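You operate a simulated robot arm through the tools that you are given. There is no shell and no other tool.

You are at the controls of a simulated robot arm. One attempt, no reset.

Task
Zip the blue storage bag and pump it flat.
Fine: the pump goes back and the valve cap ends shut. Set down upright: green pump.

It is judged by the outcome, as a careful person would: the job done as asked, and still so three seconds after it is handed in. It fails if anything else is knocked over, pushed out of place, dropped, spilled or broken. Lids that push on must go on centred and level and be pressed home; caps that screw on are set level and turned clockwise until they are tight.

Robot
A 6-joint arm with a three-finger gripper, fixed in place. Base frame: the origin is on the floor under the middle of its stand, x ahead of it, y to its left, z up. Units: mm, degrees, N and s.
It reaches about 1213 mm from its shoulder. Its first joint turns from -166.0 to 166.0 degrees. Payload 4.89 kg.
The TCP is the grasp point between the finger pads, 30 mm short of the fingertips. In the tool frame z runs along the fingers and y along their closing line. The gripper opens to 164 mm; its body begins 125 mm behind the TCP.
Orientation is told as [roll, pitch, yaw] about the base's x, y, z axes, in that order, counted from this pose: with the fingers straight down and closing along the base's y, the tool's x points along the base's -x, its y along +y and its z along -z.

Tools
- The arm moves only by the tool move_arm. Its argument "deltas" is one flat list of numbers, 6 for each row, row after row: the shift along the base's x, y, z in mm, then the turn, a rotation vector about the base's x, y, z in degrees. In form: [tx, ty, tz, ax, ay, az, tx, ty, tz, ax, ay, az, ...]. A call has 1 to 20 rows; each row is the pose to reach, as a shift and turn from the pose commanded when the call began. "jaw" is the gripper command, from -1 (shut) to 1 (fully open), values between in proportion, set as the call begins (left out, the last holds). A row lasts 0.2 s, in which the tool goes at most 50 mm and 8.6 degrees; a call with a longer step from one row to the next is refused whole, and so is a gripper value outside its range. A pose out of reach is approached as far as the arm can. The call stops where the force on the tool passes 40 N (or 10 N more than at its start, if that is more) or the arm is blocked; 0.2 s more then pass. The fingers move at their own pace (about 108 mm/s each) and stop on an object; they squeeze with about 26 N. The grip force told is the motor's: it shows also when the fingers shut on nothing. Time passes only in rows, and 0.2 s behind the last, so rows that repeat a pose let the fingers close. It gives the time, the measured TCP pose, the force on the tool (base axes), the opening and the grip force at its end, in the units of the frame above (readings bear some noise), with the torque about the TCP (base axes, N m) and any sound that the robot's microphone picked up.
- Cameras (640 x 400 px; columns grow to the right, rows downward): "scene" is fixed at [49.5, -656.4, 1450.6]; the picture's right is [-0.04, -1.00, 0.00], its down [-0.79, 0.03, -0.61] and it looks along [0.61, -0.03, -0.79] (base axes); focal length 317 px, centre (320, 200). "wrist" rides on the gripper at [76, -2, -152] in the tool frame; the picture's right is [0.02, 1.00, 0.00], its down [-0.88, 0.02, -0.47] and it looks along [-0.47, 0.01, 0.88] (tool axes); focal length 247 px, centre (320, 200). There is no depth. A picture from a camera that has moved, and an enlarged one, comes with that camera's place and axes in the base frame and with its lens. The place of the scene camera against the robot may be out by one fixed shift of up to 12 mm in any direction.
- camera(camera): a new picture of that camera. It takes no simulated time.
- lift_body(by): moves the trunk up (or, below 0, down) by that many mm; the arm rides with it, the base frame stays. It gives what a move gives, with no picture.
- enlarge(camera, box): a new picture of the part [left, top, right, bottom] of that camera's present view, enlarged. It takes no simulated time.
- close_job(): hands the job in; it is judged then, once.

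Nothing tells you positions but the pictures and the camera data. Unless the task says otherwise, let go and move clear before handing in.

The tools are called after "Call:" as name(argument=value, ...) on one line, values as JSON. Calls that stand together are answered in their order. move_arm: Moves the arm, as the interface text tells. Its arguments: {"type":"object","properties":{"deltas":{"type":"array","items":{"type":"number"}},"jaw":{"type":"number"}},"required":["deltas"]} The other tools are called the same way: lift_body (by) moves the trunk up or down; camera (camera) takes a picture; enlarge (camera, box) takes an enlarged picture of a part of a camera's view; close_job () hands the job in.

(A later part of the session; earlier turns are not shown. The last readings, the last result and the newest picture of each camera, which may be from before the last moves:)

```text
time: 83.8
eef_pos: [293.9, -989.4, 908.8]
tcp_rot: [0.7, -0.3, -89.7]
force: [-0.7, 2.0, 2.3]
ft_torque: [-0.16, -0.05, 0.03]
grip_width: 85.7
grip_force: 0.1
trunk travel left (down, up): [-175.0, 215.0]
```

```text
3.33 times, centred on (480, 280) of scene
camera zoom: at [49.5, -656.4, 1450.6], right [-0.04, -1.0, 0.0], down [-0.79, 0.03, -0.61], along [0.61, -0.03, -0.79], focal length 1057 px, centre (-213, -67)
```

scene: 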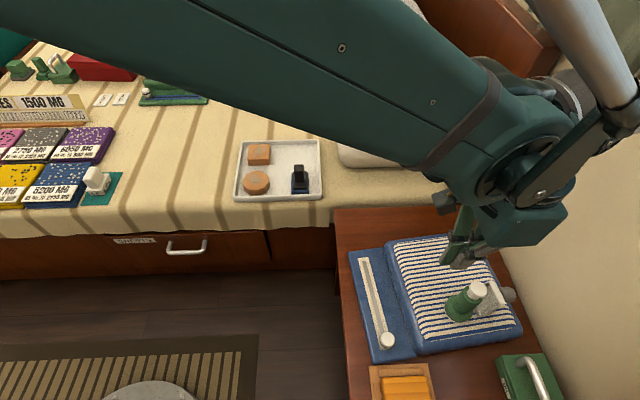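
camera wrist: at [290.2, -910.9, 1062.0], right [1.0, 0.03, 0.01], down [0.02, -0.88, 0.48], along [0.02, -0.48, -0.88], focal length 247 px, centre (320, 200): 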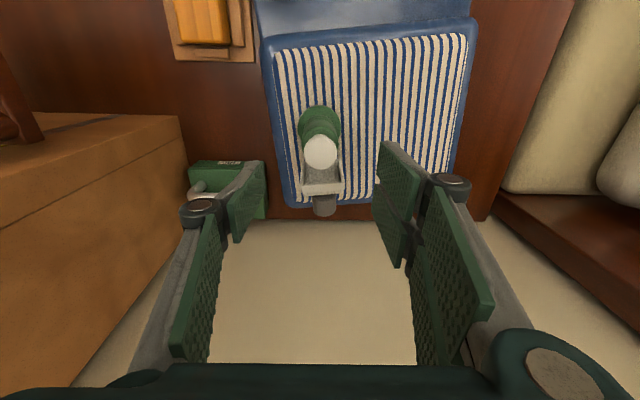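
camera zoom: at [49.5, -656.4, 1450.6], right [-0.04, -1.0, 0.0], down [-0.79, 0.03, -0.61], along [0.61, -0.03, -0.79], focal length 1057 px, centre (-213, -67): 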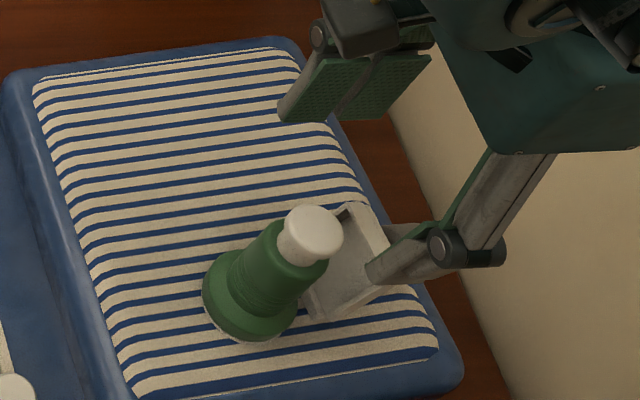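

Pump is upright on the valve, now about 60 mm lower. Descending with the fingers straddling the body to about z≈757.

Call:
move_arm(deltas=[0, 1, -40, 0, 0, 0, 0, 1, -80, 0, 0, 0, 0, 1, -115, 0, 0, 0, 0, 1, -135, 0, 0, 0])

Call:
camera(camera="wrist")

Call:
enlarge(camera="scene", box=[400, 220, 560, 340])

```text
time: 84.8
eef_pos: [293.6, -987.4, 774.1]
tcp_rot: [0.6, -0.2, -89.9]
force: [0.1, 1.1, 0.6]
ft_torque: [-0.02, 0.0, 0.0]
grip_width: 86.3
grip_force: 0.1
trunk travel left (down, up): [-175.0, 215.0]
```

```text
taken
camera wrist: at [291.3, -910.3, 926.2], right [1.0, 0.03, 0.01], down [0.02, -0.88, 0.48], along [0.02, -0.48, -0.88], focal length 247 px, centre (320, 200)
```

wrist: 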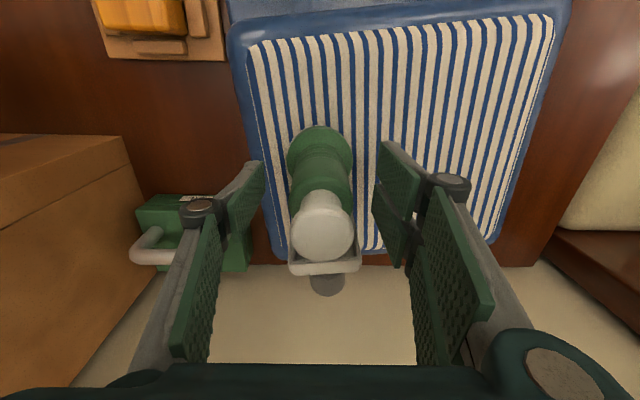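

```text
3.33 times, centred on (480, 280) of scene
camera zoom: at [49.5, -656.4, 1450.6], right [-0.04, -1.0, 0.0], down [-0.79, 0.03, -0.61], along [0.61, -0.03, -0.79], focal length 1057 px, centre (-213, -67)
```

zoom: 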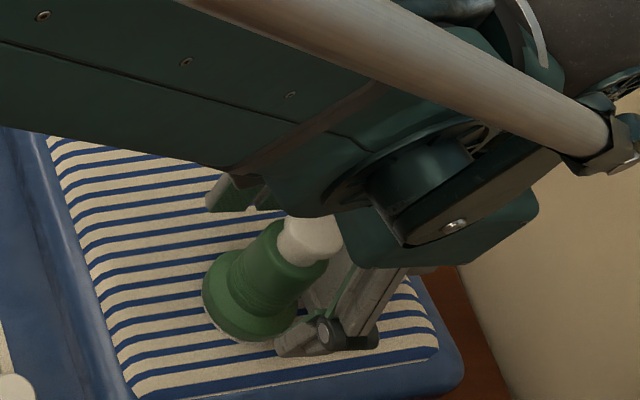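

Matching the earlier grip view needs about 17 mm more. Lowering and closing on the pump body.

Call:
move_arm(deltas=[0, 0, -9, 0, 0, 0, 0, 0, -17, 0, 0, 0])

Call:
camera(camera="wrist")

```text
time: 85.4
eef_pos: [294.0, -987.9, 755.3]
tcp_rot: [0.7, -0.1, -89.8]
force: [0.0, 0.1, 1.2]
ft_torque: [-0.05, -0.03, 0.01]
grip_width: 85.8
grip_force: 0.0
trunk travel left (down, up): [-175.0, 215.0]
```

```text
taken
camera wrist: at [291.1, -909.9, 909.3], right [1.0, 0.03, 0.01], down [0.02, -0.88, 0.48], along [0.02, -0.48, -0.88], focal length 247 px, centre (320, 200)
```

wrist: 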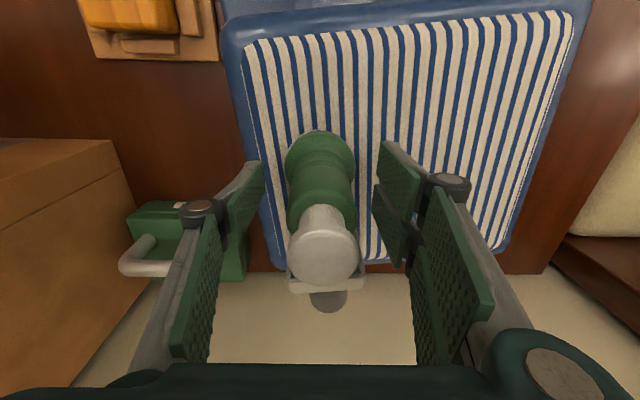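

This matches the earlier grip view. Closing.

Call:
move_arm(deltas=[0, 0, 0, 0, 0, 0, 0, 0, 0, 0, 0, 0, 0, 0, 0, 0, 0, 0], jaw=-1)

Call:
camera(camera="wrist")

```text
time: 86.2
eef_pos: [293.6, -988.4, 755.1]
tcp_rot: [0.7, -0.1, -89.8]
force: [-0.5, 2.5, -1.7]
ft_torque: [0.0, 0.06, -0.04]
grip_width: 51.0
grip_force: 26.6
trunk travel left (down, up): [-175.0, 215.0]
```

```text
taken
camera wrist: at [291.2, -910.1, 909.1], right [1.0, 0.03, 0.01], down [0.02, -0.88, 0.48], along [0.02, -0.48, -0.88], focal length 247 px, centre (320, 200)
```

wrist: 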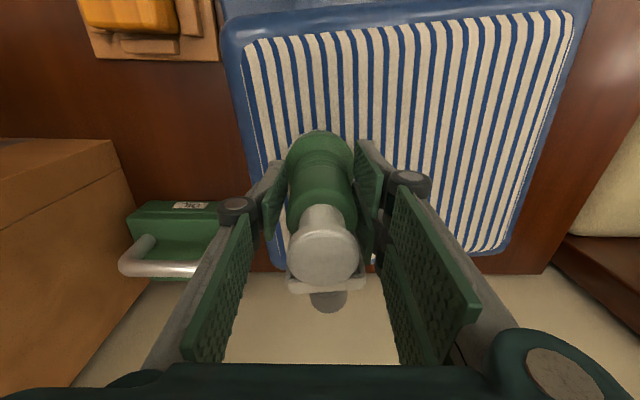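

Gripped. Lifting straight up slowly off the nub.

Call:
move_arm(deltas=[0, 0, 3, 0, 0, 0, 0, 0, 7, 0, 0, 0, 0, 0, 12, 0, 0, 0, 0, 0, 20, 0, 0, 0])

Call:
enlarge(camera="scene", box=[400, 220, 560, 340])

```text
time: 87.2
eef_pos: [294.4, -987.0, 775.9]
tcp_rot: [0.7, -0.1, -89.8]
force: [0.1, -0.1, -2.8]
ft_torque: [0.05, 0.03, 0.02]
grip_width: 50.8
grip_force: 25.9
trunk travel left (down, up): [-175.0, 215.0]
```

```text
3.33 times, centred on (480, 280) of scene
camera zoom: at [49.5, -656.4, 1450.6], right [-0.04, -1.0, 0.0], down [-0.79, 0.03, -0.61], along [0.61, -0.03, -0.79], focal length 1057 px, centre (-213, -67)
```

zoom: 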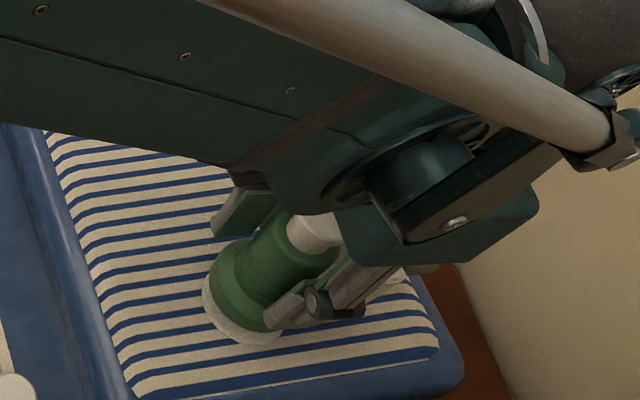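

The pump is coming off cleanly and the bag stays flat. Lifting well clear and carrying it back toward its home spot.

Call:
move_arm(deltas=[0, 0, 30, 0, 0, 0, 0, 0, 70, 0, 0, 0, 0, 0, 115, 0, 0, 0, 0, 0, 160, 0, 0, 0, 40, 25, 180, 0, 0, 0, 80, 50, 185, 0, 0, 0, 120, 75, 185, 0, 0, 0, 160, 98, 185, 0, 0, 0, 200, 121, 185, 0, 0, 0, 240, 144, 185, 0, 0, 0, 280, 167, 185, 0, 0, 0, 316, 183, 185, 0, 0, 0])

Call:
camera(camera="wrist")

Call:
enlarge(camera="scene", box=[330, 180, 570, 400])

```text
refused: row 5 steps farther than a row can; nothing moved
```

```text
taken
camera wrist: at [291.6, -909.2, 928.6], right [1.0, 0.03, 0.01], down [0.02, -0.88, 0.48], along [0.02, -0.48, -0.88], focal length 247 px, centre (320, 200)
```

wrist: 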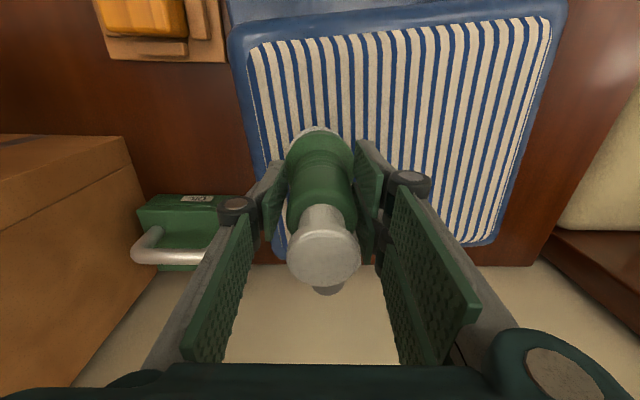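

```text
1.82 times, centred on (450, 290) of scene
camera zoom: at [49.5, -656.4, 1450.6], right [-0.04, -1.0, 0.0], down [-0.79, 0.03, -0.61], along [0.61, -0.03, -0.79], focal length 576 px, centre (84, 36)
```

zoom: 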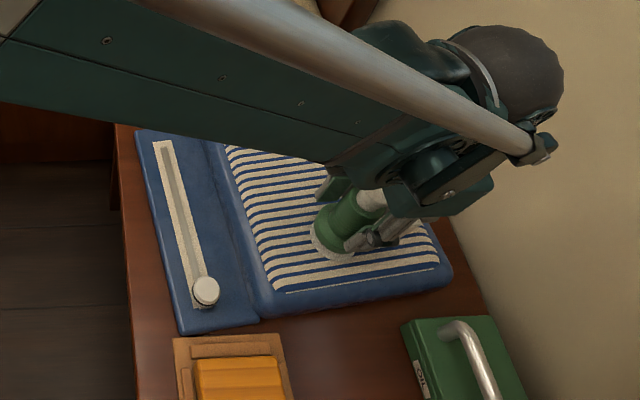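

One row was too long, so nothing moved. Resending with shorter steps.

Call:
move_arm(deltas=[0, 0, 30, 0, 0, 0, 0, 0, 70, 0, 0, 0, 0, 0, 115, 0, 0, 0, 0, 0, 160, 0, 0, 0, 30, 18, 180, 0, 0, 0, 68, 40, 185, 0, 0, 0, 106, 62, 185, 0, 0, 0, 144, 84, 185, 0, 0, 0, 182, 106, 185, 0, 0, 0, 220, 128, 185, 0, 0, 0, 258, 150, 185, 0, 0, 0, 292, 170, 185, 0, 0, 0, 316, 183, 185, 0, 0, 0])

Call:
camera(camera="wrist")

Call:
enlarge(camera="scene", box=[330, 180, 570, 400])

```text
time: 90.0
eef_pos: [609.5, -807.3, 959.1]
tcp_rot: [0.6, -0.1, -89.9]
force: [-1.3, -0.4, -2.1]
ft_torque: [0.11, -0.13, -0.01]
grip_width: 51.1
grip_force: 26.1
trunk travel left (down, up): [-175.0, 215.0]
```

```text
taken
camera wrist: at [606.3, -728.7, 1112.7], right [1.0, 0.03, 0.01], down [0.02, -0.88, 0.48], along [0.02, -0.48, -0.88], focal length 247 px, centre (320, 200)
```

wrist: 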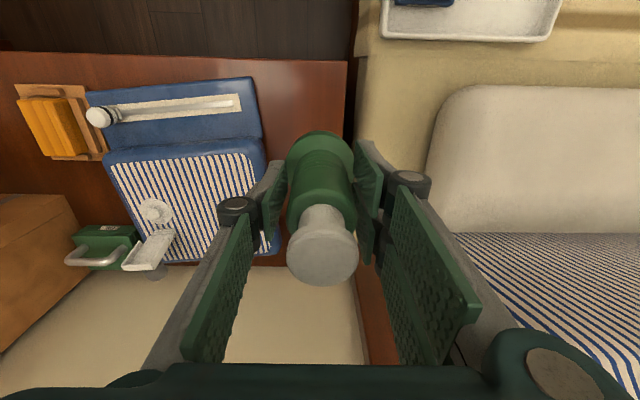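

```text
1.82 times, centred on (450, 290) of scene
camera zoom: at [49.5, -656.4, 1450.6], right [-0.04, -1.0, 0.0], down [-0.79, 0.03, -0.61], along [0.61, -0.03, -0.79], focal length 576 px, centre (84, 36)
```

zoom: 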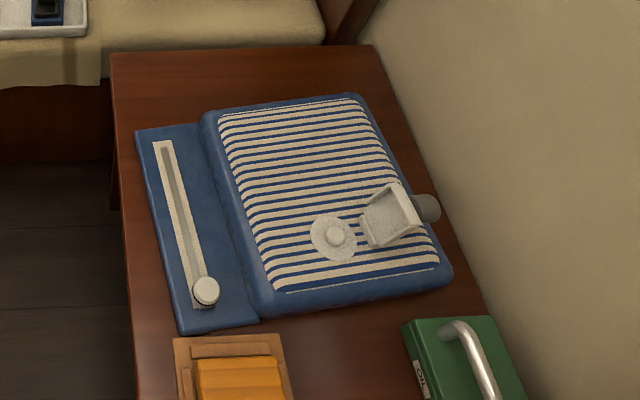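

The bag is flat, the cap open, and everything else is in place. Lowering the pump onto its original spot.

Call:
move_arm(deltas=[1, 2, -45, 0, 0, 0, 1, 2, -90, 0, 0, 0, 1, 2, -135, 0, 0, 0, 1, 2, -180, 0, 0, 0, 1, 2, -220, 0, 0, 0, 1, 2, -245, 0, 0, 0, 1, 2, -257, 0, 0, 0])

Call:
enlarge(camera="scene", box=[320, 160, 420, 240])

```text
time: 91.6
eef_pos: [609.5, -805.2, 702.0]
tcp_rot: [0.6, -0.2, -89.8]
force: [0.3, 0.0, -2.5]
ft_torque: [-0.01, -0.03, 0.0]
grip_width: 51.1
grip_force: 25.8
trunk travel left (down, up): [-175.0, 215.0]
```

```text
5.00 times, centred on (370, 200) of scene
camera zoom: at [49.5, -656.4, 1450.6], right [-0.04, -1.0, 0.0], down [-0.79, 0.03, -0.61], along [0.61, -0.03, -0.79], focal length 1586 px, centre (70, 200)
```

zoom: 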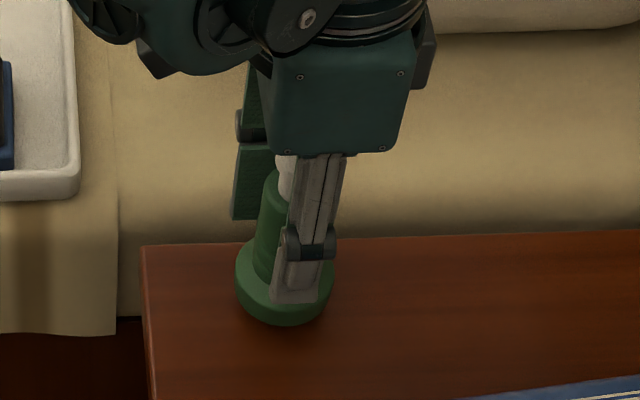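

Just above the surface; going down in small steps until it touches.

Call:
move_arm(deltas=[0, 0, -3, 0, 0, 0, 0, 0, -6, 0, 0, 0, 0, 0, -8, 0, 0, 0, 0, 0, -10, 0, 0, 0])

```text
time: 92.6
eef_pos: [610.3, -802.5, 692.2]
tcp_rot: [0.7, -0.3, -89.9]
force: [-0.5, 0.4, -1.4]
ft_torque: [0.0, 0.02, 0.02]
grip_width: 51.2
grip_force: 26.5
trunk travel left (down, up): [-175.0, 215.0]
```

Call:
move_arm(deltas=[0, 0, -1.5, 0, 0, 0, 0, 0, -3, 0, 0, 0])

```text
time: 93.2
eef_pos: [609.9, -803.5, 689.3]
tcp_rot: [0.7, -0.2, -89.8]
force: [0.0, -0.1, -2.1]
ft_torque: [0.01, -0.02, -0.01]
grip_width: 50.9
grip_force: 25.9
trunk travel left (down, up): [-175.0, 215.0]
```

Still carrying its weight; stepping down a little more.

Call:
move_arm(deltas=[0, 0, -1.5, 0, 0, 0, 0, 0, -3, 0, 0, 0])

Call:
enlarge(camera="scene", box=[320, 160, 420, 240])

```text
time: 93.8
eef_pos: [610.3, -804.1, 686.9]
tcp_rot: [0.7, -0.2, -89.7]
force: [-0.2, 0.0, -2.4]
ft_torque: [-0.04, 0.0, 0.0]
grip_width: 51.0
grip_force: 25.7
trunk travel left (down, up): [-175.0, 215.0]
```

```text
5.00 times, centred on (370, 200) of scene
camera zoom: at [49.5, -656.4, 1450.6], right [-0.04, -1.0, 0.0], down [-0.79, 0.03, -0.61], along [0.61, -0.03, -0.79], focal length 1586 px, centre (70, 200)
```

zoom: 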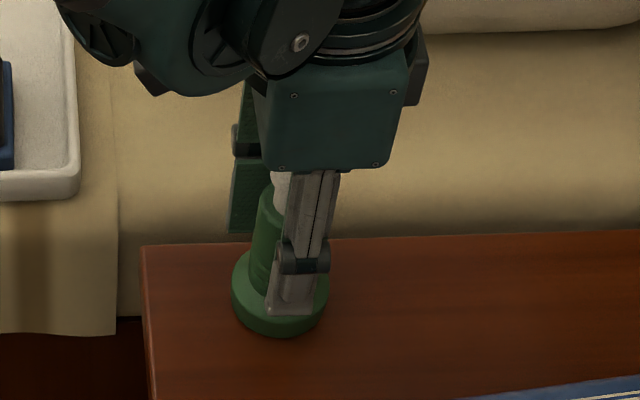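

Nearly at the original level (flange bottom lines up). One more small step.

Call:
move_arm(deltas=[0, 0, -1, 0, 0, 0, 0, 0, -2, 0, 0, 0])

```text
time: 94.4
eef_pos: [610.0, -804.0, 685.5]
tcp_rot: [0.7, -0.2, -89.8]
force: [0.3, 0.1, -1.5]
ft_torque: [0.02, -0.02, 0.01]
grip_width: 50.6
grip_force: 25.8
trunk travel left (down, up): [-175.0, 215.0]
```

Call:
move_arm(deltas=[0, 0, -1, 0, 0, 0, 0, 0, -2, 0, 0, 0])

```text
time: 95.0
eef_pos: [610.4, -802.1, 684.2]
tcp_rot: [0.8, -0.3, -89.7]
force: [7.7, -6.9, 24.0]
ft_torque: [-0.27, -0.29, -0.02]
grip_width: 50.9
grip_force: 25.9
trunk travel left (down, up): [-175.0, 215.0]
```

Firm contact with the table. Easing up 1 mm and releasing.

Call:
move_arm(deltas=[0, 0, 1, 0, 0, 0, 0, 0, 1.2, 0, 0, 0])

Call:
move_arm(deltas=[0, 0, 0, 0, 0, 0, 0, 0, 0, 0, 0, 0, 0, 0, 0, 0, 0, 0], jaw=0.05)

Call:
camera(camera="wrist")

Call:
enlarge(camera="scene", box=[320, 160, 420, 240])

```text
time: 95.6
eef_pos: [609.8, -802.4, 684.3]
tcp_rot: [0.7, -0.2, -89.8]
force: [2.4, -1.8, 6.4]
ft_torque: [-0.31, -0.18, 0.03]
grip_width: 51.0
grip_force: 25.5
trunk travel left (down, up): [-175.0, 215.0]
```

```text
time: 96.4
eef_pos: [610.5, -802.8, 684.1]
tcp_rot: [0.7, -0.2, -89.8]
force: [-0.2, 0.5, -0.1]
ft_torque: [0.03, 0.01, 0.01]
grip_width: 85.7
grip_force: 0.1
trunk travel left (down, up): [-175.0, 215.0]
```

```text
taken
camera wrist: at [607.4, -724.6, 837.9], right [1.0, 0.03, 0.01], down [0.02, -0.88, 0.48], along [0.02, -0.48, -0.88], focal length 247 px, centre (320, 200)
```

wrist: 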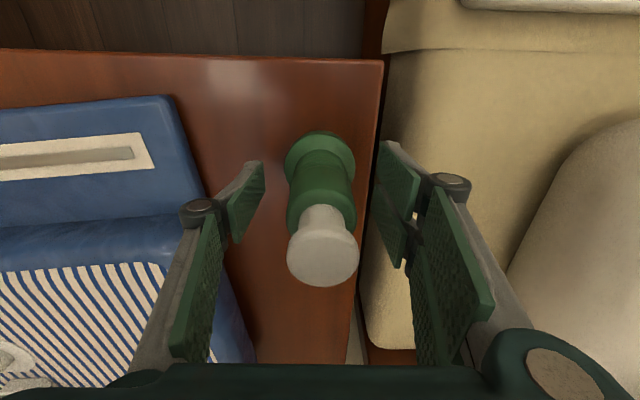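

```text
5.00 times, centred on (370, 200) of scene
camera zoom: at [49.5, -656.4, 1450.6], right [-0.04, -1.0, 0.0], down [-0.79, 0.03, -0.61], along [0.61, -0.03, -0.79], focal length 1586 px, centre (70, 200)
```

zoom: 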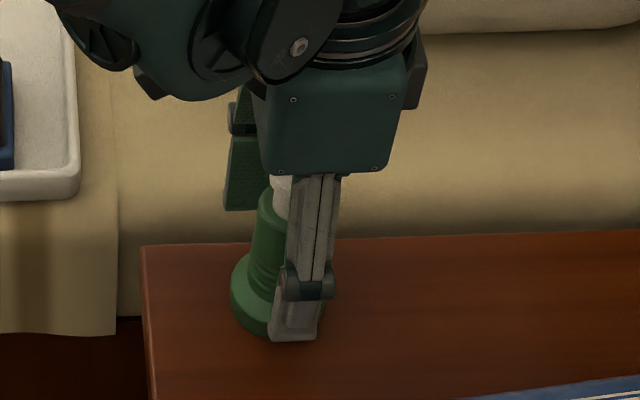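

Released. Rising straight up clear of the plunger and checking the pump stands.

Call:
move_arm(deltas=[0, 0, 30, 0, 0, 0, 0, 0, 75, 0, 0, 0, 0, 0, 120, 0, 0, 0, 0, 0, 165, 0, 0, 0, 0, 0, 210, 0, 0, 0, 0, 0, 255, 0, 0, 0])

Call:
enlarge(camera="scene", box=[320, 160, 420, 240])

Call:
camera(camera="scene")

```text
time: 97.8
eef_pos: [611.0, -800.4, 939.4]
tcp_rot: [0.6, -0.1, -89.8]
force: [1.1, -0.5, -1.1]
ft_torque: [0.11, 0.09, 0.01]
grip_width: 86.1
grip_force: 0.0
trunk travel left (down, up): [-175.0, 215.0]
```

```text
5.00 times, centred on (370, 200) of scene
camera zoom: at [49.5, -656.4, 1450.6], right [-0.04, -1.0, 0.0], down [-0.79, 0.03, -0.61], along [0.61, -0.03, -0.79], focal length 1586 px, centre (70, 200)
```

zoom: 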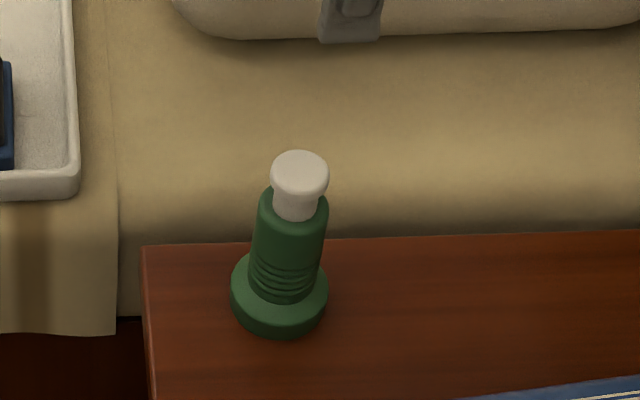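

```text
taken
```

scene: 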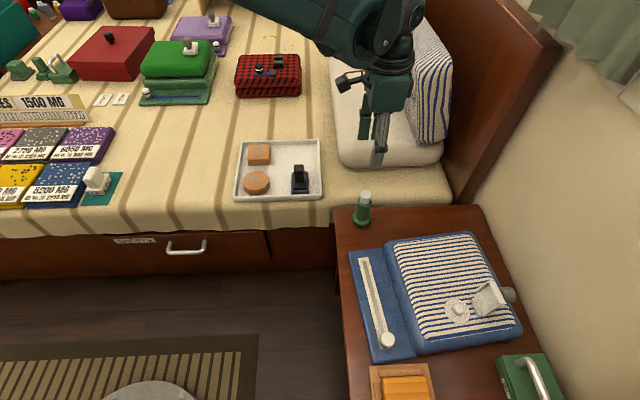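

The pump stands upright at its original spot. Now for closing the cap: I'll turn the tool and view the open cap in profile from the +x side to locate its free edge.

Call:
move_arm(deltas=[-18, -14, 0, 0, 0, -8, -36, -28, 0, 0, 0, -16, -54, -42, 0, 0, 0, -24, -72, -56, 0, 0, 0, -32, -90, -70, 0, 0, 0, -40, -108, -84, 0, 0, 0, -48, -126, -98, 0, 0, 0, -56, -144, -112, 0, 0, 0, -64, -162, -126, 0, 0, 0, -72, -180, -140, 0, 0, 0, -80, -195, -160, 0, 0, 0, -88], jaw=0.8)

Call:
move_arm(deltas=[-2, -6, -20, 0, 8, 0, -5, -12, -45, 0, 16, 0, -8, -18, -72, 0, 24, 0, -10, -24, -100, 0, 32, 0])

Call:
camera(camera="wrist")

Call:
enlarge(camera="wrist", box=[260, 100, 420, 220])

```text
time: 100.2
eef_pos: [414.6, -962.5, 941.3]
tcp_rot: [0.7, -0.2, -177.9]
force: [-0.3, 0.2, 0.2]
ft_torque: [-0.11, 0.03, 0.02]
grip_width: 147.7
grip_force: 0.0
trunk travel left (down, up): [-175.0, 215.0]
```

```text
time: 101.2
eef_pos: [403.6, -987.5, 842.4]
tcp_rot: [-0.5, -32.2, -177.4]
force: [-1.7, -0.7, 1.4]
ft_torque: [-0.16, -0.36, 0.06]
grip_width: 147.5
grip_force: 0.0
trunk travel left (down, up): [-175.0, 215.0]
```

```text
taken
camera wrist: at [550.4, -978.9, 930.4], right [0.06, -1.0, -0.02], down [-0.49, -0.05, 0.87], along [-0.87, -0.04, -0.49], focal length 247 px, centre (320, 200)
```

wrist: 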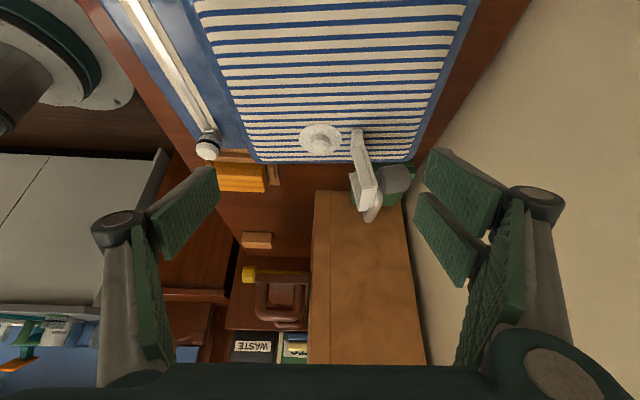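

```text
3.33 times, centred on (340, 160) of wrist
camera zoom: at [550.4, -978.9, 930.4], right [0.06, -1.0, -0.02], down [-0.49, -0.05, 0.87], along [-0.87, -0.04, -0.49], focal length 823 px, centre (253, 333)
```

zoom: 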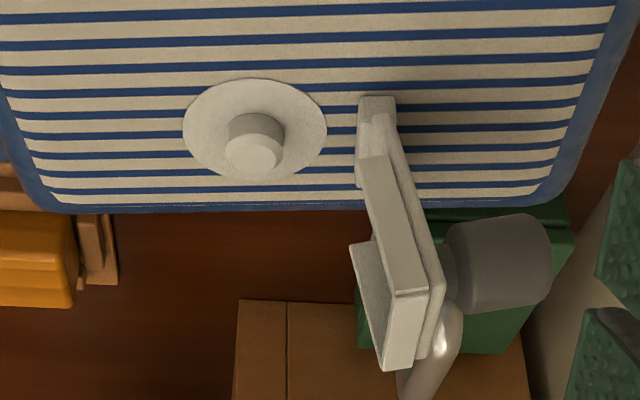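

In profile the cap stands about 97–100° open, hinge near (y≈-1040, z≈700), knob end near y≈-1102, z≈752. I'll straddle it with the jaws fully open, the -y fingers behind the knob, and draw it toward +y to swing it shut. First, level and move above.

Call:
move_arm(deltas=[-10, -5, 25, 0, -8, 0, -20, -10, 50, 0, -16, 0, -35, -15, 75, 0, -24, 0, -50, -20, 90, 0, -32, 0, -85, -32, 95, 0, 0, 0], jaw=1)

```text
refused: row 5 steps farther than a row can; nothing moved
```

A rotation slip in the last row; resending correctly.

Call:
move_arm(deltas=[-10, -5, 25, 0, -8, 0, -20, -10, 50, 0, -16, 0, -35, -15, 75, 0, -24, 0, -50, -20, 90, 0, -32, 0, -80, -32, 95, 0, -32, 0, -102, -43, 95, 0, -32, 0], jaw=1)

Call:
camera(camera="wrist")

Call:
enlarge(camera="scene", box=[400, 200, 600, 340])

```text
time: 102.6
eef_pos: [303.2, -1031.4, 935.7]
tcp_rot: [0.9, -0.1, -177.7]
force: [0.6, 0.4, -0.4]
ft_torque: [-0.1, 0.09, -0.02]
grip_width: 164.1
grip_force: 0.1
trunk travel left (down, up): [-175.0, 215.0]
```

```text
taken
camera wrist: at [381.1, -1021.9, 1088.8], right [0.06, -1.0, 0.01], down [-0.88, -0.05, 0.48], along [-0.47, -0.04, -0.88], focal length 247 px, centre (320, 200)
```

wrist: 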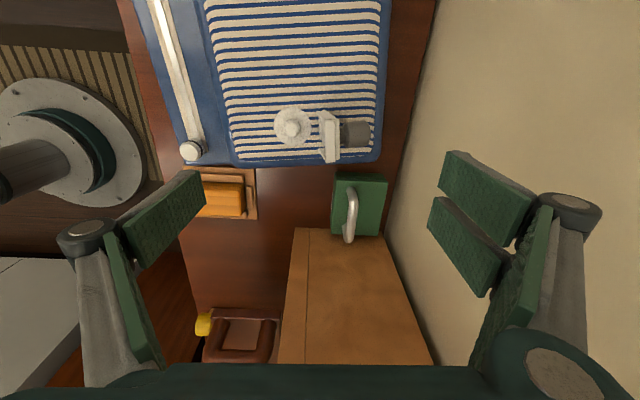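

```text
2.86 times, centred on (500, 270) of scene
camera zoom: at [49.5, -656.4, 1450.6], right [-0.04, -1.0, 0.0], down [-0.79, 0.03, -0.61], along [0.61, -0.03, -0.79], focal length 906 px, centre (-194, 0)
```

zoom: 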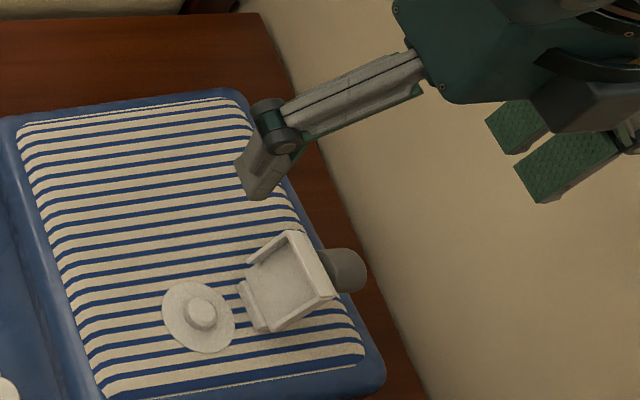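

The open jaws straddle the cap and knob with about 20–25 mm to the wall. Descending so the -y fingers go down behind the knob.

Call:
move_arm(deltas=[0, -2, -40, 0, 0, 0, 0, -4, -80, 0, 0, 0, 0, -4, -110, 0, 0, 0, 0, -4, -130, 0, 0, 0])

Call:
camera(camera="wrist")

Call:
enlarge(camera="scene", box=[400, 200, 600, 340])

```text
time: 103.6
eef_pos: [302.9, -1033.9, 804.6]
tcp_rot: [0.8, -0.1, -177.9]
force: [0.6, 0.4, 0.5]
ft_torque: [-0.01, 0.01, 0.07]
grip_width: 164.0
grip_force: 0.0
trunk travel left (down, up): [-175.0, 215.0]
```

```text
taken
camera wrist: at [380.1, -1026.1, 957.5], right [0.06, -1.0, 0.01], down [-0.88, -0.05, 0.48], along [-0.47, -0.04, -0.88], focal length 247 px, centre (320, 200)
```

wrist: 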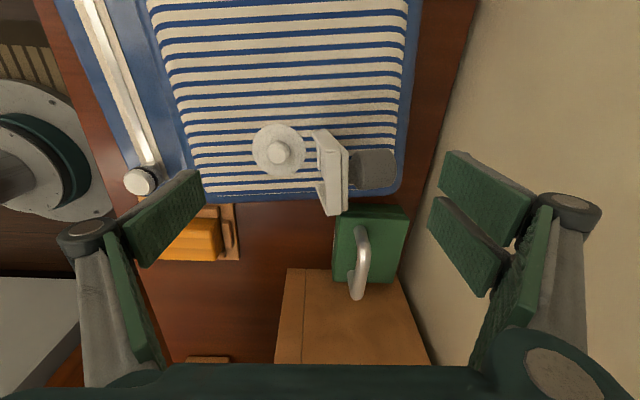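

```text
2.86 times, centred on (500, 270) of scene
camera zoom: at [49.5, -656.4, 1450.6], right [-0.04, -1.0, 0.0], down [-0.79, 0.03, -0.61], along [0.61, -0.03, -0.79], focal length 906 px, centre (-194, 0)
```

zoom: 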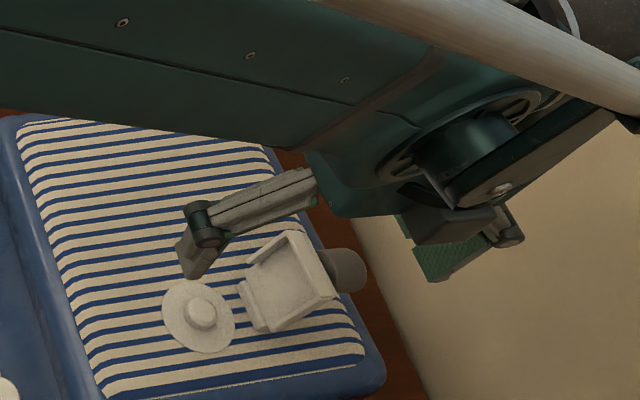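

Clear so far; the knob end is inside the -y fingers. Lowering the remaining ~38 mm.

Call:
move_arm(deltas=[0, 0, -15, 0, 0, 0, 0, 0, -30, 0, 0, 0, 0, 0, -40, 0, 0, 0])

Call:
camera(camera="wrist")

```text
time: 104.4
eef_pos: [302.9, -1032.6, 763.3]
tcp_rot: [0.6, -0.2, -177.9]
force: [0.8, -0.1, -0.1]
ft_torque: [-0.06, 0.01, 0.0]
grip_width: 163.8
grip_force: 0.1
trunk travel left (down, up): [-175.0, 215.0]
```

```text
taken
camera wrist: at [380.3, -1025.4, 917.3], right [0.06, -1.0, 0.01], down [-0.88, -0.05, 0.48], along [-0.47, -0.04, -0.88], focal length 247 px, centre (320, 200)
```

wrist: 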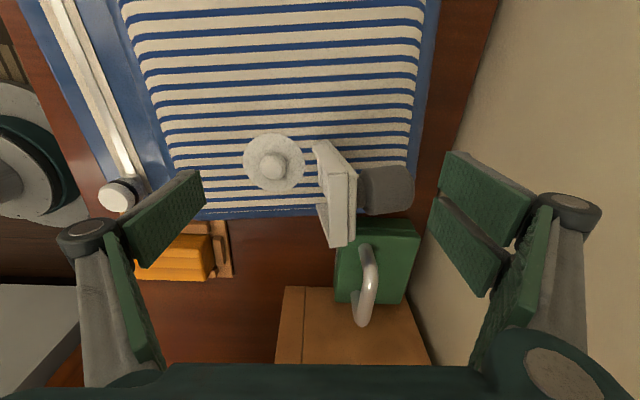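

The -y finger pads are just behind the knob's end. Drawing toward +y in small steps.

Call:
move_arm(deltas=[0, 5, 0, 0, 0, 0, 0, 10, 0, 0, 0, 0, 0, 15, 0, 0, 0, 0, 0, 20, 0, 0, 0, 0, 0, 25, 0, 0, 0, 0, 0, 30, 0, 0, 0, 0])

Call:
camera(camera="wrist")

```text
time: 105.8
eef_pos: [303.3, -1002.5, 763.4]
tcp_rot: [0.6, -0.2, -177.8]
force: [0.0, 0.3, -1.1]
ft_torque: [0.03, 0.03, 0.04]
grip_width: 164.0
grip_force: 0.0
trunk travel left (down, up): [-175.0, 215.0]
```

```text
taken
camera wrist: at [380.5, -995.1, 916.9], right [0.06, -1.0, 0.01], down [-0.88, -0.05, 0.48], along [-0.47, -0.04, -0.88], focal length 247 px, centre (320, 200)
```

wrist: 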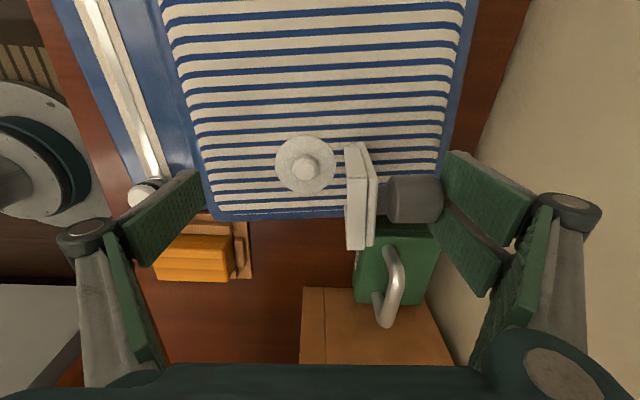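

Contact is just being made. Continuing toward +y.

Call:
move_arm(deltas=[0, 5, 0, 0, 0, 0, 0, 10, 0, 0, 0, 0, 0, 15, 0, 0, 0, 0, 0, 20, 0, 0, 0, 0])

Call:
camera(camera="wrist")

Call:
enlarge(camera="scene", box=[330, 180, 570, 400])

```text
time: 106.8
eef_pos: [303.9, -984.0, 763.0]
tcp_rot: [0.8, -0.2, -177.8]
force: [-0.3, -1.1, -1.0]
ft_torque: [0.05, 0.05, -0.02]
grip_width: 164.0
grip_force: 0.1
trunk travel left (down, up): [-175.0, 215.0]
```

```text
taken
camera wrist: at [382.2, -975.3, 917.4], right [0.06, -1.0, 0.01], down [-0.88, -0.05, 0.48], along [-0.47, -0.04, -0.88], focal length 247 px, centre (320, 200)
```

wrist: 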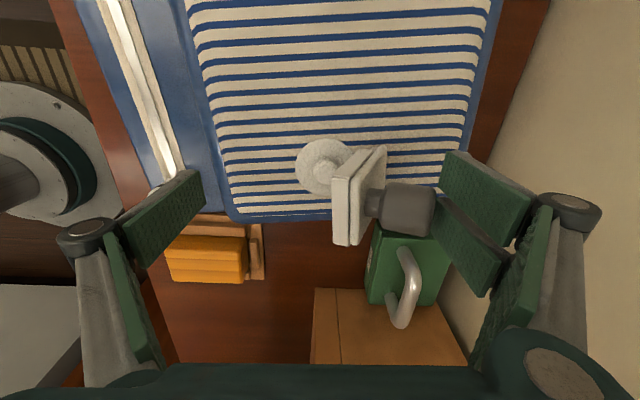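

```text
1.82 times, centred on (450, 290) of scene
camera zoom: at [49.5, -656.4, 1450.6], right [-0.04, -1.0, 0.0], down [-0.79, 0.03, -0.61], along [0.61, -0.03, -0.79], focal length 576 px, centre (84, 36)
```

zoom: 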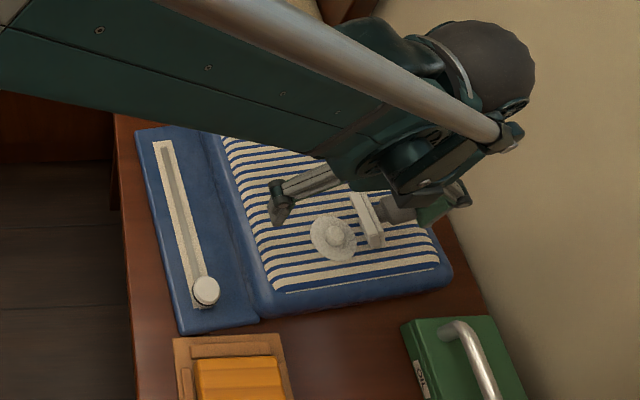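

The cap is swinging closed with about 1 N and the bag stays put. Continuing.

Call:
move_arm(deltas=[0, 6, 0, 0, 0, 0, 0, 12, 0, 0, 0, 0, 0, 18, 0, 0, 0, 0, 0, 24, 0, 0, 0, 0, 0, 30, 0, 0, 0, 0])

Call:
camera(camera="wrist")

Call:
enlarge(camera="scene", box=[330, 180, 570, 400])

```text
time: 108.0
eef_pos: [303.3, -953.0, 765.0]
tcp_rot: [0.7, -0.3, -177.8]
force: [0.1, -0.4, 0.3]
ft_torque: [0.04, -0.05, 0.01]
grip_width: 163.8
grip_force: 0.0
trunk travel left (down, up): [-175.0, 215.0]
```

```text
taken
camera wrist: at [381.7, -945.3, 917.8], right [0.06, -1.0, 0.01], down [-0.88, -0.05, 0.48], along [-0.47, -0.04, -0.88], focal length 247 px, centre (320, 200)
```

wrist: 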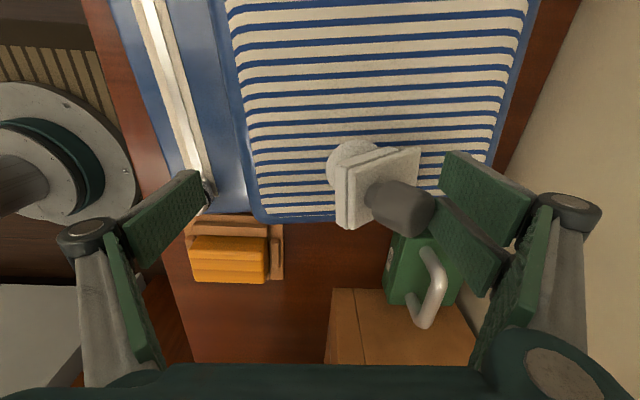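

```text
1.82 times, centred on (450, 290) of scene
camera zoom: at [49.5, -656.4, 1450.6], right [-0.04, -1.0, 0.0], down [-0.79, 0.03, -0.61], along [0.61, -0.03, -0.79], focal length 576 px, centre (84, 36)
```

zoom: 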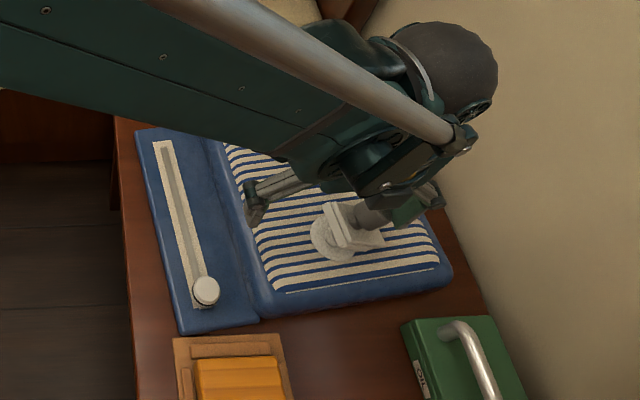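

About 45° now. Continuing until it's nearly down.

Call:
move_arm(deltas=[0, 6, 0, 0, 0, 0, 0, 12, 0, 0, 0, 0, 0, 18, 0, 0, 0, 0, 0, 24, 0, 0, 0, 0])

Call:
camera(camera="wrist")

Call:
enlarge(camera="scene", box=[410, 240, 530, 340])

```text
time: 109.0
eef_pos: [303.6, -928.9, 764.4]
tcp_rot: [0.8, -0.2, -177.8]
force: [0.3, 0.0, -0.5]
ft_torque: [0.02, 0.03, 0.02]
grip_width: 164.0
grip_force: 0.0
trunk travel left (down, up): [-175.0, 215.0]
```

```text
taken
camera wrist: at [381.3, -921.3, 917.5], right [0.06, -1.0, 0.01], down [-0.88, -0.05, 0.48], along [-0.47, -0.04, -0.88], focal length 247 px, centre (320, 200)
```

wrist: 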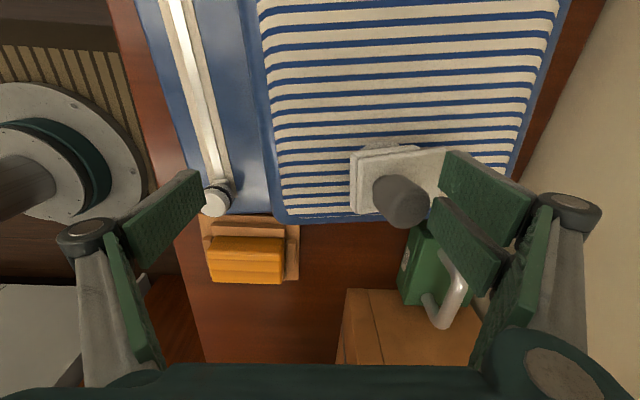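

```text
4.00 times, centred on (470, 290) of scene
camera zoom: at [49.5, -656.4, 1450.6], right [-0.04, -1.0, 0.0], down [-0.79, 0.03, -0.61], along [0.61, -0.03, -0.79], focal length 1268 px, centre (-280, -160)
```

zoom: 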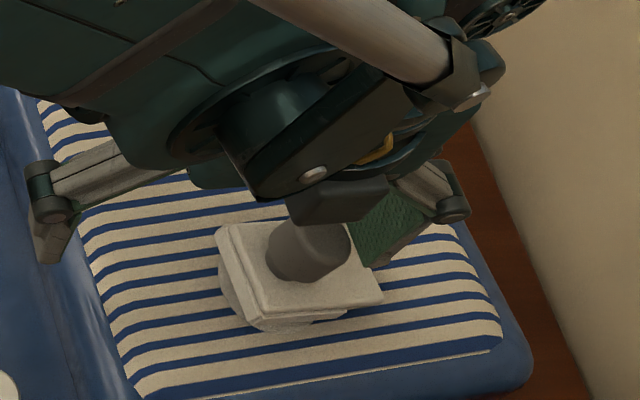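

The cap is nearly down. A few more millimetres gently.

Call:
move_arm(deltas=[0, 4, 0, 0, 0, 0, 0, 8, 0, 0, 0, 0, 0, 11, 0, 0, 0, 0])

Call:
enlarge(camera="scene", box=[410, 240, 530, 340])

Call:
camera(camera="wrist")

```text
time: 109.8
eef_pos: [303.1, -918.8, 764.8]
tcp_rot: [0.8, -0.2, -177.7]
force: [-0.4, 0.8, -0.1]
ft_torque: [0.01, -0.02, -0.01]
grip_width: 164.3
grip_force: 0.0
trunk travel left (down, up): [-175.0, 215.0]
```

```text
4.00 times, centred on (470, 290) of scene
camera zoom: at [49.5, -656.4, 1450.6], right [-0.04, -1.0, 0.0], down [-0.79, 0.03, -0.61], along [0.61, -0.03, -0.79], focal length 1268 px, centre (-280, -160)
```

zoom: 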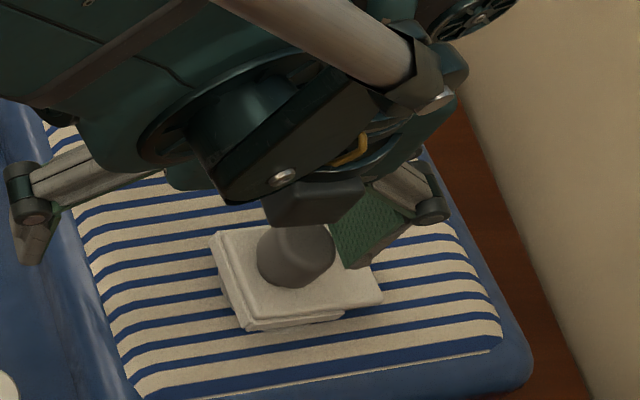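

```text
taken
camera wrist: at [380.9, -910.6, 917.7], right [0.06, -1.0, 0.01], down [-0.88, -0.05, 0.48], along [-0.47, -0.04, -0.88], focal length 247 px, centre (320, 200)
```

wrist: 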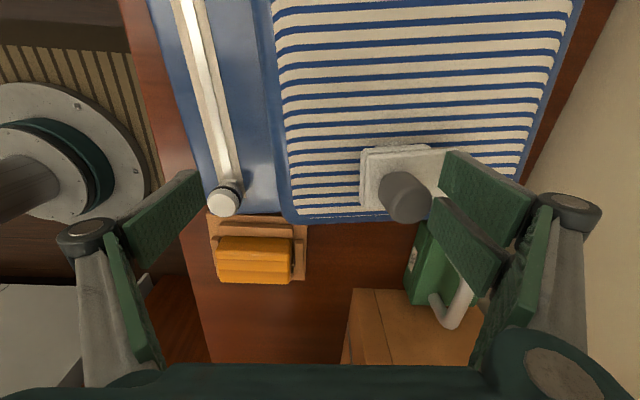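

The cap looks down. I'll rise clear, close the fist, and press the knob straight down to make sure it's home.

Call:
move_arm(deltas=[0, -3, 25, 0, 0, 0, 0, -3, 65, 0, 0, 0, 0, -3, 105, 0, 0, 0])

Call:
move_arm(deltas=[-3, -30, 0, 0, 0, 0, -7, -65, 0, 0, 0, 0, -7, -65, 0, 0, 0, 0, -7, -65, 0, 0, 0, 0], jaw=-1)

Call:
camera(camera="wrist")

Call:
enlarge(camera="scene", box=[410, 240, 530, 340])

```text
time: 110.6
eef_pos: [303.7, -923.3, 867.1]
tcp_rot: [0.7, -0.2, -177.8]
force: [1.1, -1.4, -0.3]
ft_torque: [0.17, 0.06, 0.01]
grip_width: 164.0
grip_force: 0.0
trunk travel left (down, up): [-175.0, 215.0]
```

```text
time: 111.6
eef_pos: [296.4, -987.1, 868.5]
tcp_rot: [0.7, -0.3, -177.8]
force: [0.0, -0.6, -0.2]
ft_torque: [0.05, 0.04, 0.01]
grip_width: 0.0
grip_force: 25.8
trunk travel left (down, up): [-175.0, 215.0]
```

```text
taken
camera wrist: at [374.0, -979.1, 1021.3], right [0.06, -1.0, 0.01], down [-0.88, -0.05, 0.48], along [-0.47, -0.04, -0.88], focal length 247 px, centre (320, 200)
```

wrist: 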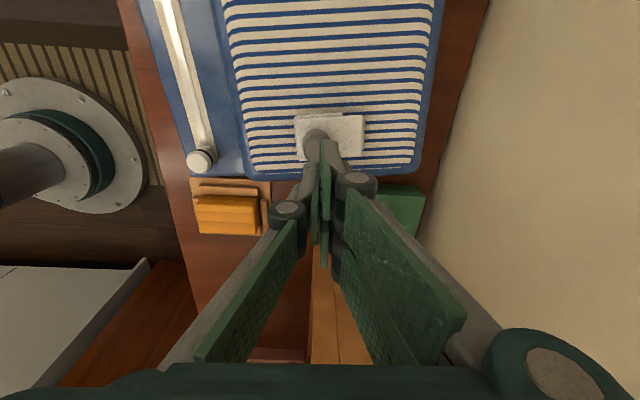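

```text
4.00 times, centred on (470, 290) of scene
camera zoom: at [49.5, -656.4, 1450.6], right [-0.04, -1.0, 0.0], down [-0.79, 0.03, -0.61], along [0.61, -0.03, -0.79], focal length 1268 px, centre (-280, -160)
```

zoom: 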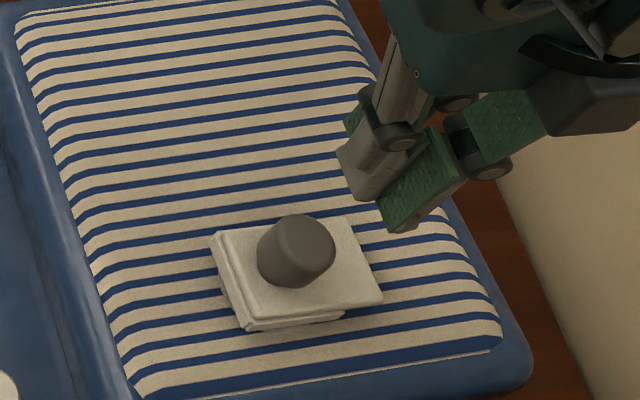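

Fist is above the knob. Descending and pressing the cap home.

Call:
move_arm(deltas=[0, 0, -30, 0, 0, 0, 0, 0, -60, 0, 0, 0, 0, 0, -76, 0, 0, 0, 0, 0, -82, 0, 0, 0, 0, 0, -86, 0, 0, 0])

Call:
enlarge(camera="scene", box=[410, 240, 530, 340])

```text
time: 112.8
eef_pos: [296.9, -986.4, 784.2]
tcp_rot: [0.7, -0.2, -177.9]
force: [-0.2, -0.3, 0.4]
ft_torque: [0.0, 0.04, -0.02]
grip_width: 0.0
grip_force: 26.1
trunk travel left (down, up): [-175.0, 215.0]
```

```text
4.00 times, centred on (470, 290) of scene
camera zoom: at [49.5, -656.4, 1450.6], right [-0.04, -1.0, 0.0], down [-0.79, 0.03, -0.61], along [0.61, -0.03, -0.79], focal length 1268 px, centre (-280, -160)
```

zoom: 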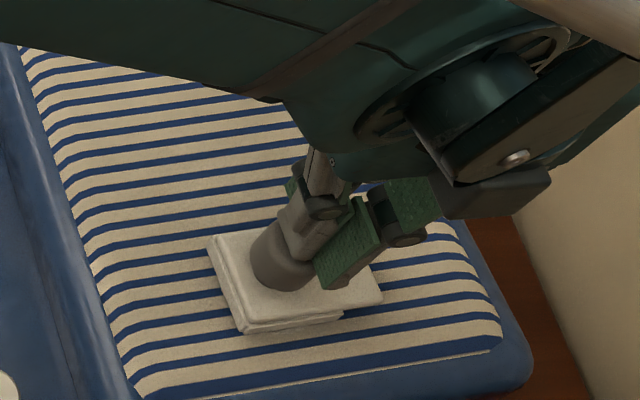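

The cap looks flatter already. Continuing to press in small steps until firm.

Call:
move_arm(deltas=[0, 0, -2, 0, 0, 0, 0, 0, -4, 0, 0, 0, 0, 0, -6, 0, 0, 0, 0, 0, -8, 0, 0, 0, 0, 0, -10, 0, 0, 0])

Call:
enlarge(camera="scene", box=[410, 240, 530, 340])

```text
time: 113.7
eef_pos: [296.2, -985.1, 779.9]
tcp_rot: [0.8, 0.0, -177.9]
force: [-1.4, 2.4, 32.2]
ft_torque: [0.03, -0.02, -0.04]
grip_width: 6.2
grip_force: 25.9
trunk travel left (down, up): [-175.0, 215.0]
stopped in row 4: the force on the tool passed its limit at 43 N (the readings are from after the stop); the commanded pose is now the measured one
```

```text
4.00 times, centred on (470, 290) of scene
camera zoom: at [49.5, -656.4, 1450.6], right [-0.04, -1.0, 0.0], down [-0.79, 0.03, -0.61], along [0.61, -0.03, -0.79], focal length 1268 px, centre (-280, -160)
```

zoom: 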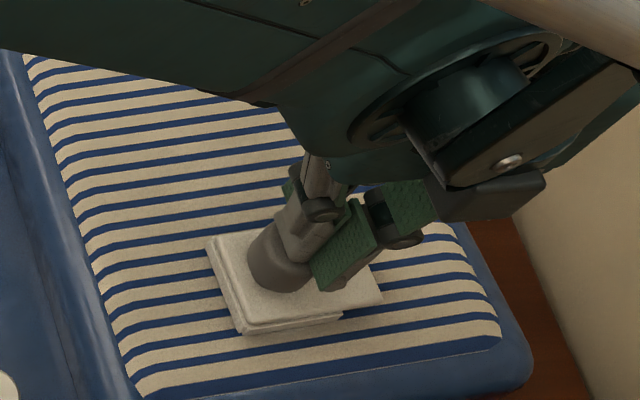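

Pressed home firmly (43 N, at the height expected for shut). Lifting off and inspecting the cap.

Call:
move_arm(deltas=[0, 0, 15, 0, 0, 0, 0, 10, 50, 0, 0, 0, 0, 40, 85, 0, 0, 0, 0, 80, 110, 0, 0, 0, 10, 120, 130, 0, 0, 0, 20, 160, 145, 0, 0, 0])

Call:
enlarge(camera="scene", box=[410, 240, 530, 340])

Call:
camera(camera="wrist")

Call:
enlarge(camera="wrist", box=[340, 60, 500, 180])

Call:
enlarge(camera="scene", box=[330, 180, 570, 400])

```text
time: 115.1
eef_pos: [318.9, -825.9, 922.5]
tcp_rot: [0.7, -0.1, -177.9]
force: [-1.0, -1.1, -0.7]
ft_torque: [0.23, -0.08, -0.02]
grip_width: 0.0
grip_force: 26.2
trunk travel left (down, up): [-175.0, 215.0]
```

```text
4.00 times, centred on (470, 290) of scene
camera zoom: at [49.5, -656.4, 1450.6], right [-0.04, -1.0, 0.0], down [-0.79, 0.03, -0.61], along [0.61, -0.03, -0.79], focal length 1268 px, centre (-280, -160)
```

zoom: 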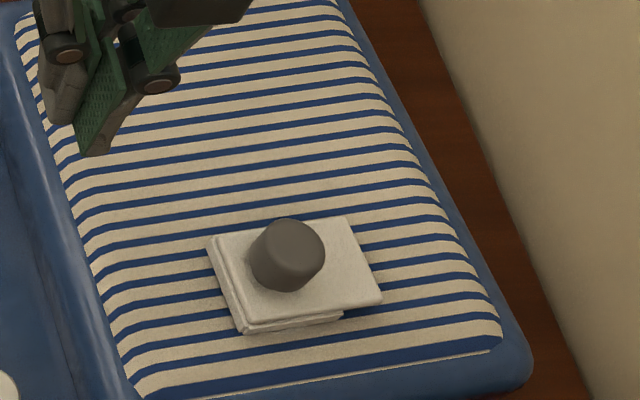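

```text
taken
camera wrist: at [396.0, -819.2, 1076.3], right [0.06, -1.0, 0.01], down [-0.88, -0.05, 0.48], along [-0.47, -0.04, -0.88], focal length 247 px, centre (320, 200)
```

wrist: 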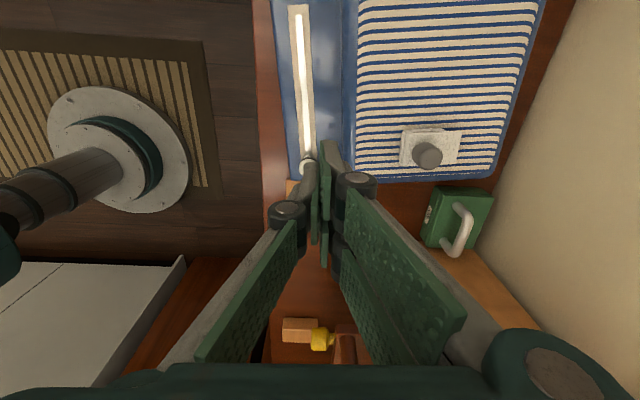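

```text
3.33 times, centred on (420, 120) of wrist
camera zoom: at [396.0, -819.2, 1076.3], right [0.06, -1.0, 0.01], down [-0.88, -0.05, 0.48], along [-0.47, -0.04, -0.88], focal length 823 px, centre (-13, 467)
```

zoom: 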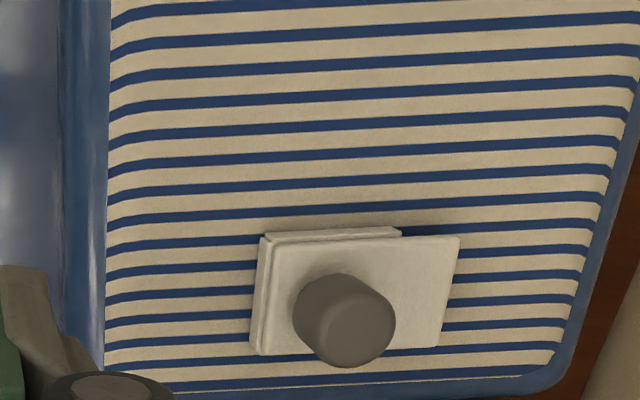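

```text
1.82 times, centred on (450, 290) of scene
camera zoom: at [49.5, -656.4, 1450.6], right [-0.04, -1.0, 0.0], down [-0.79, 0.03, -0.61], along [0.61, -0.03, -0.79], focal length 576 px, centre (84, 36)
```

zoom: 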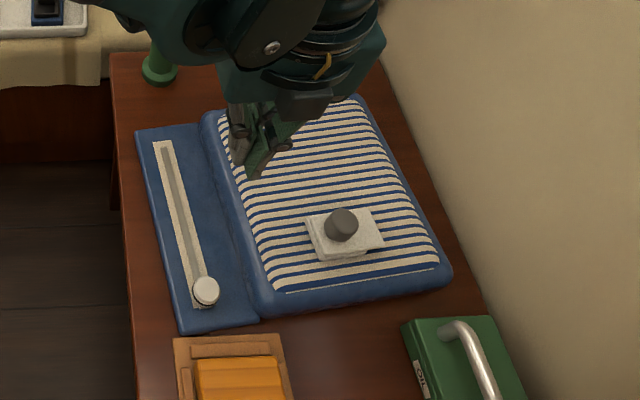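

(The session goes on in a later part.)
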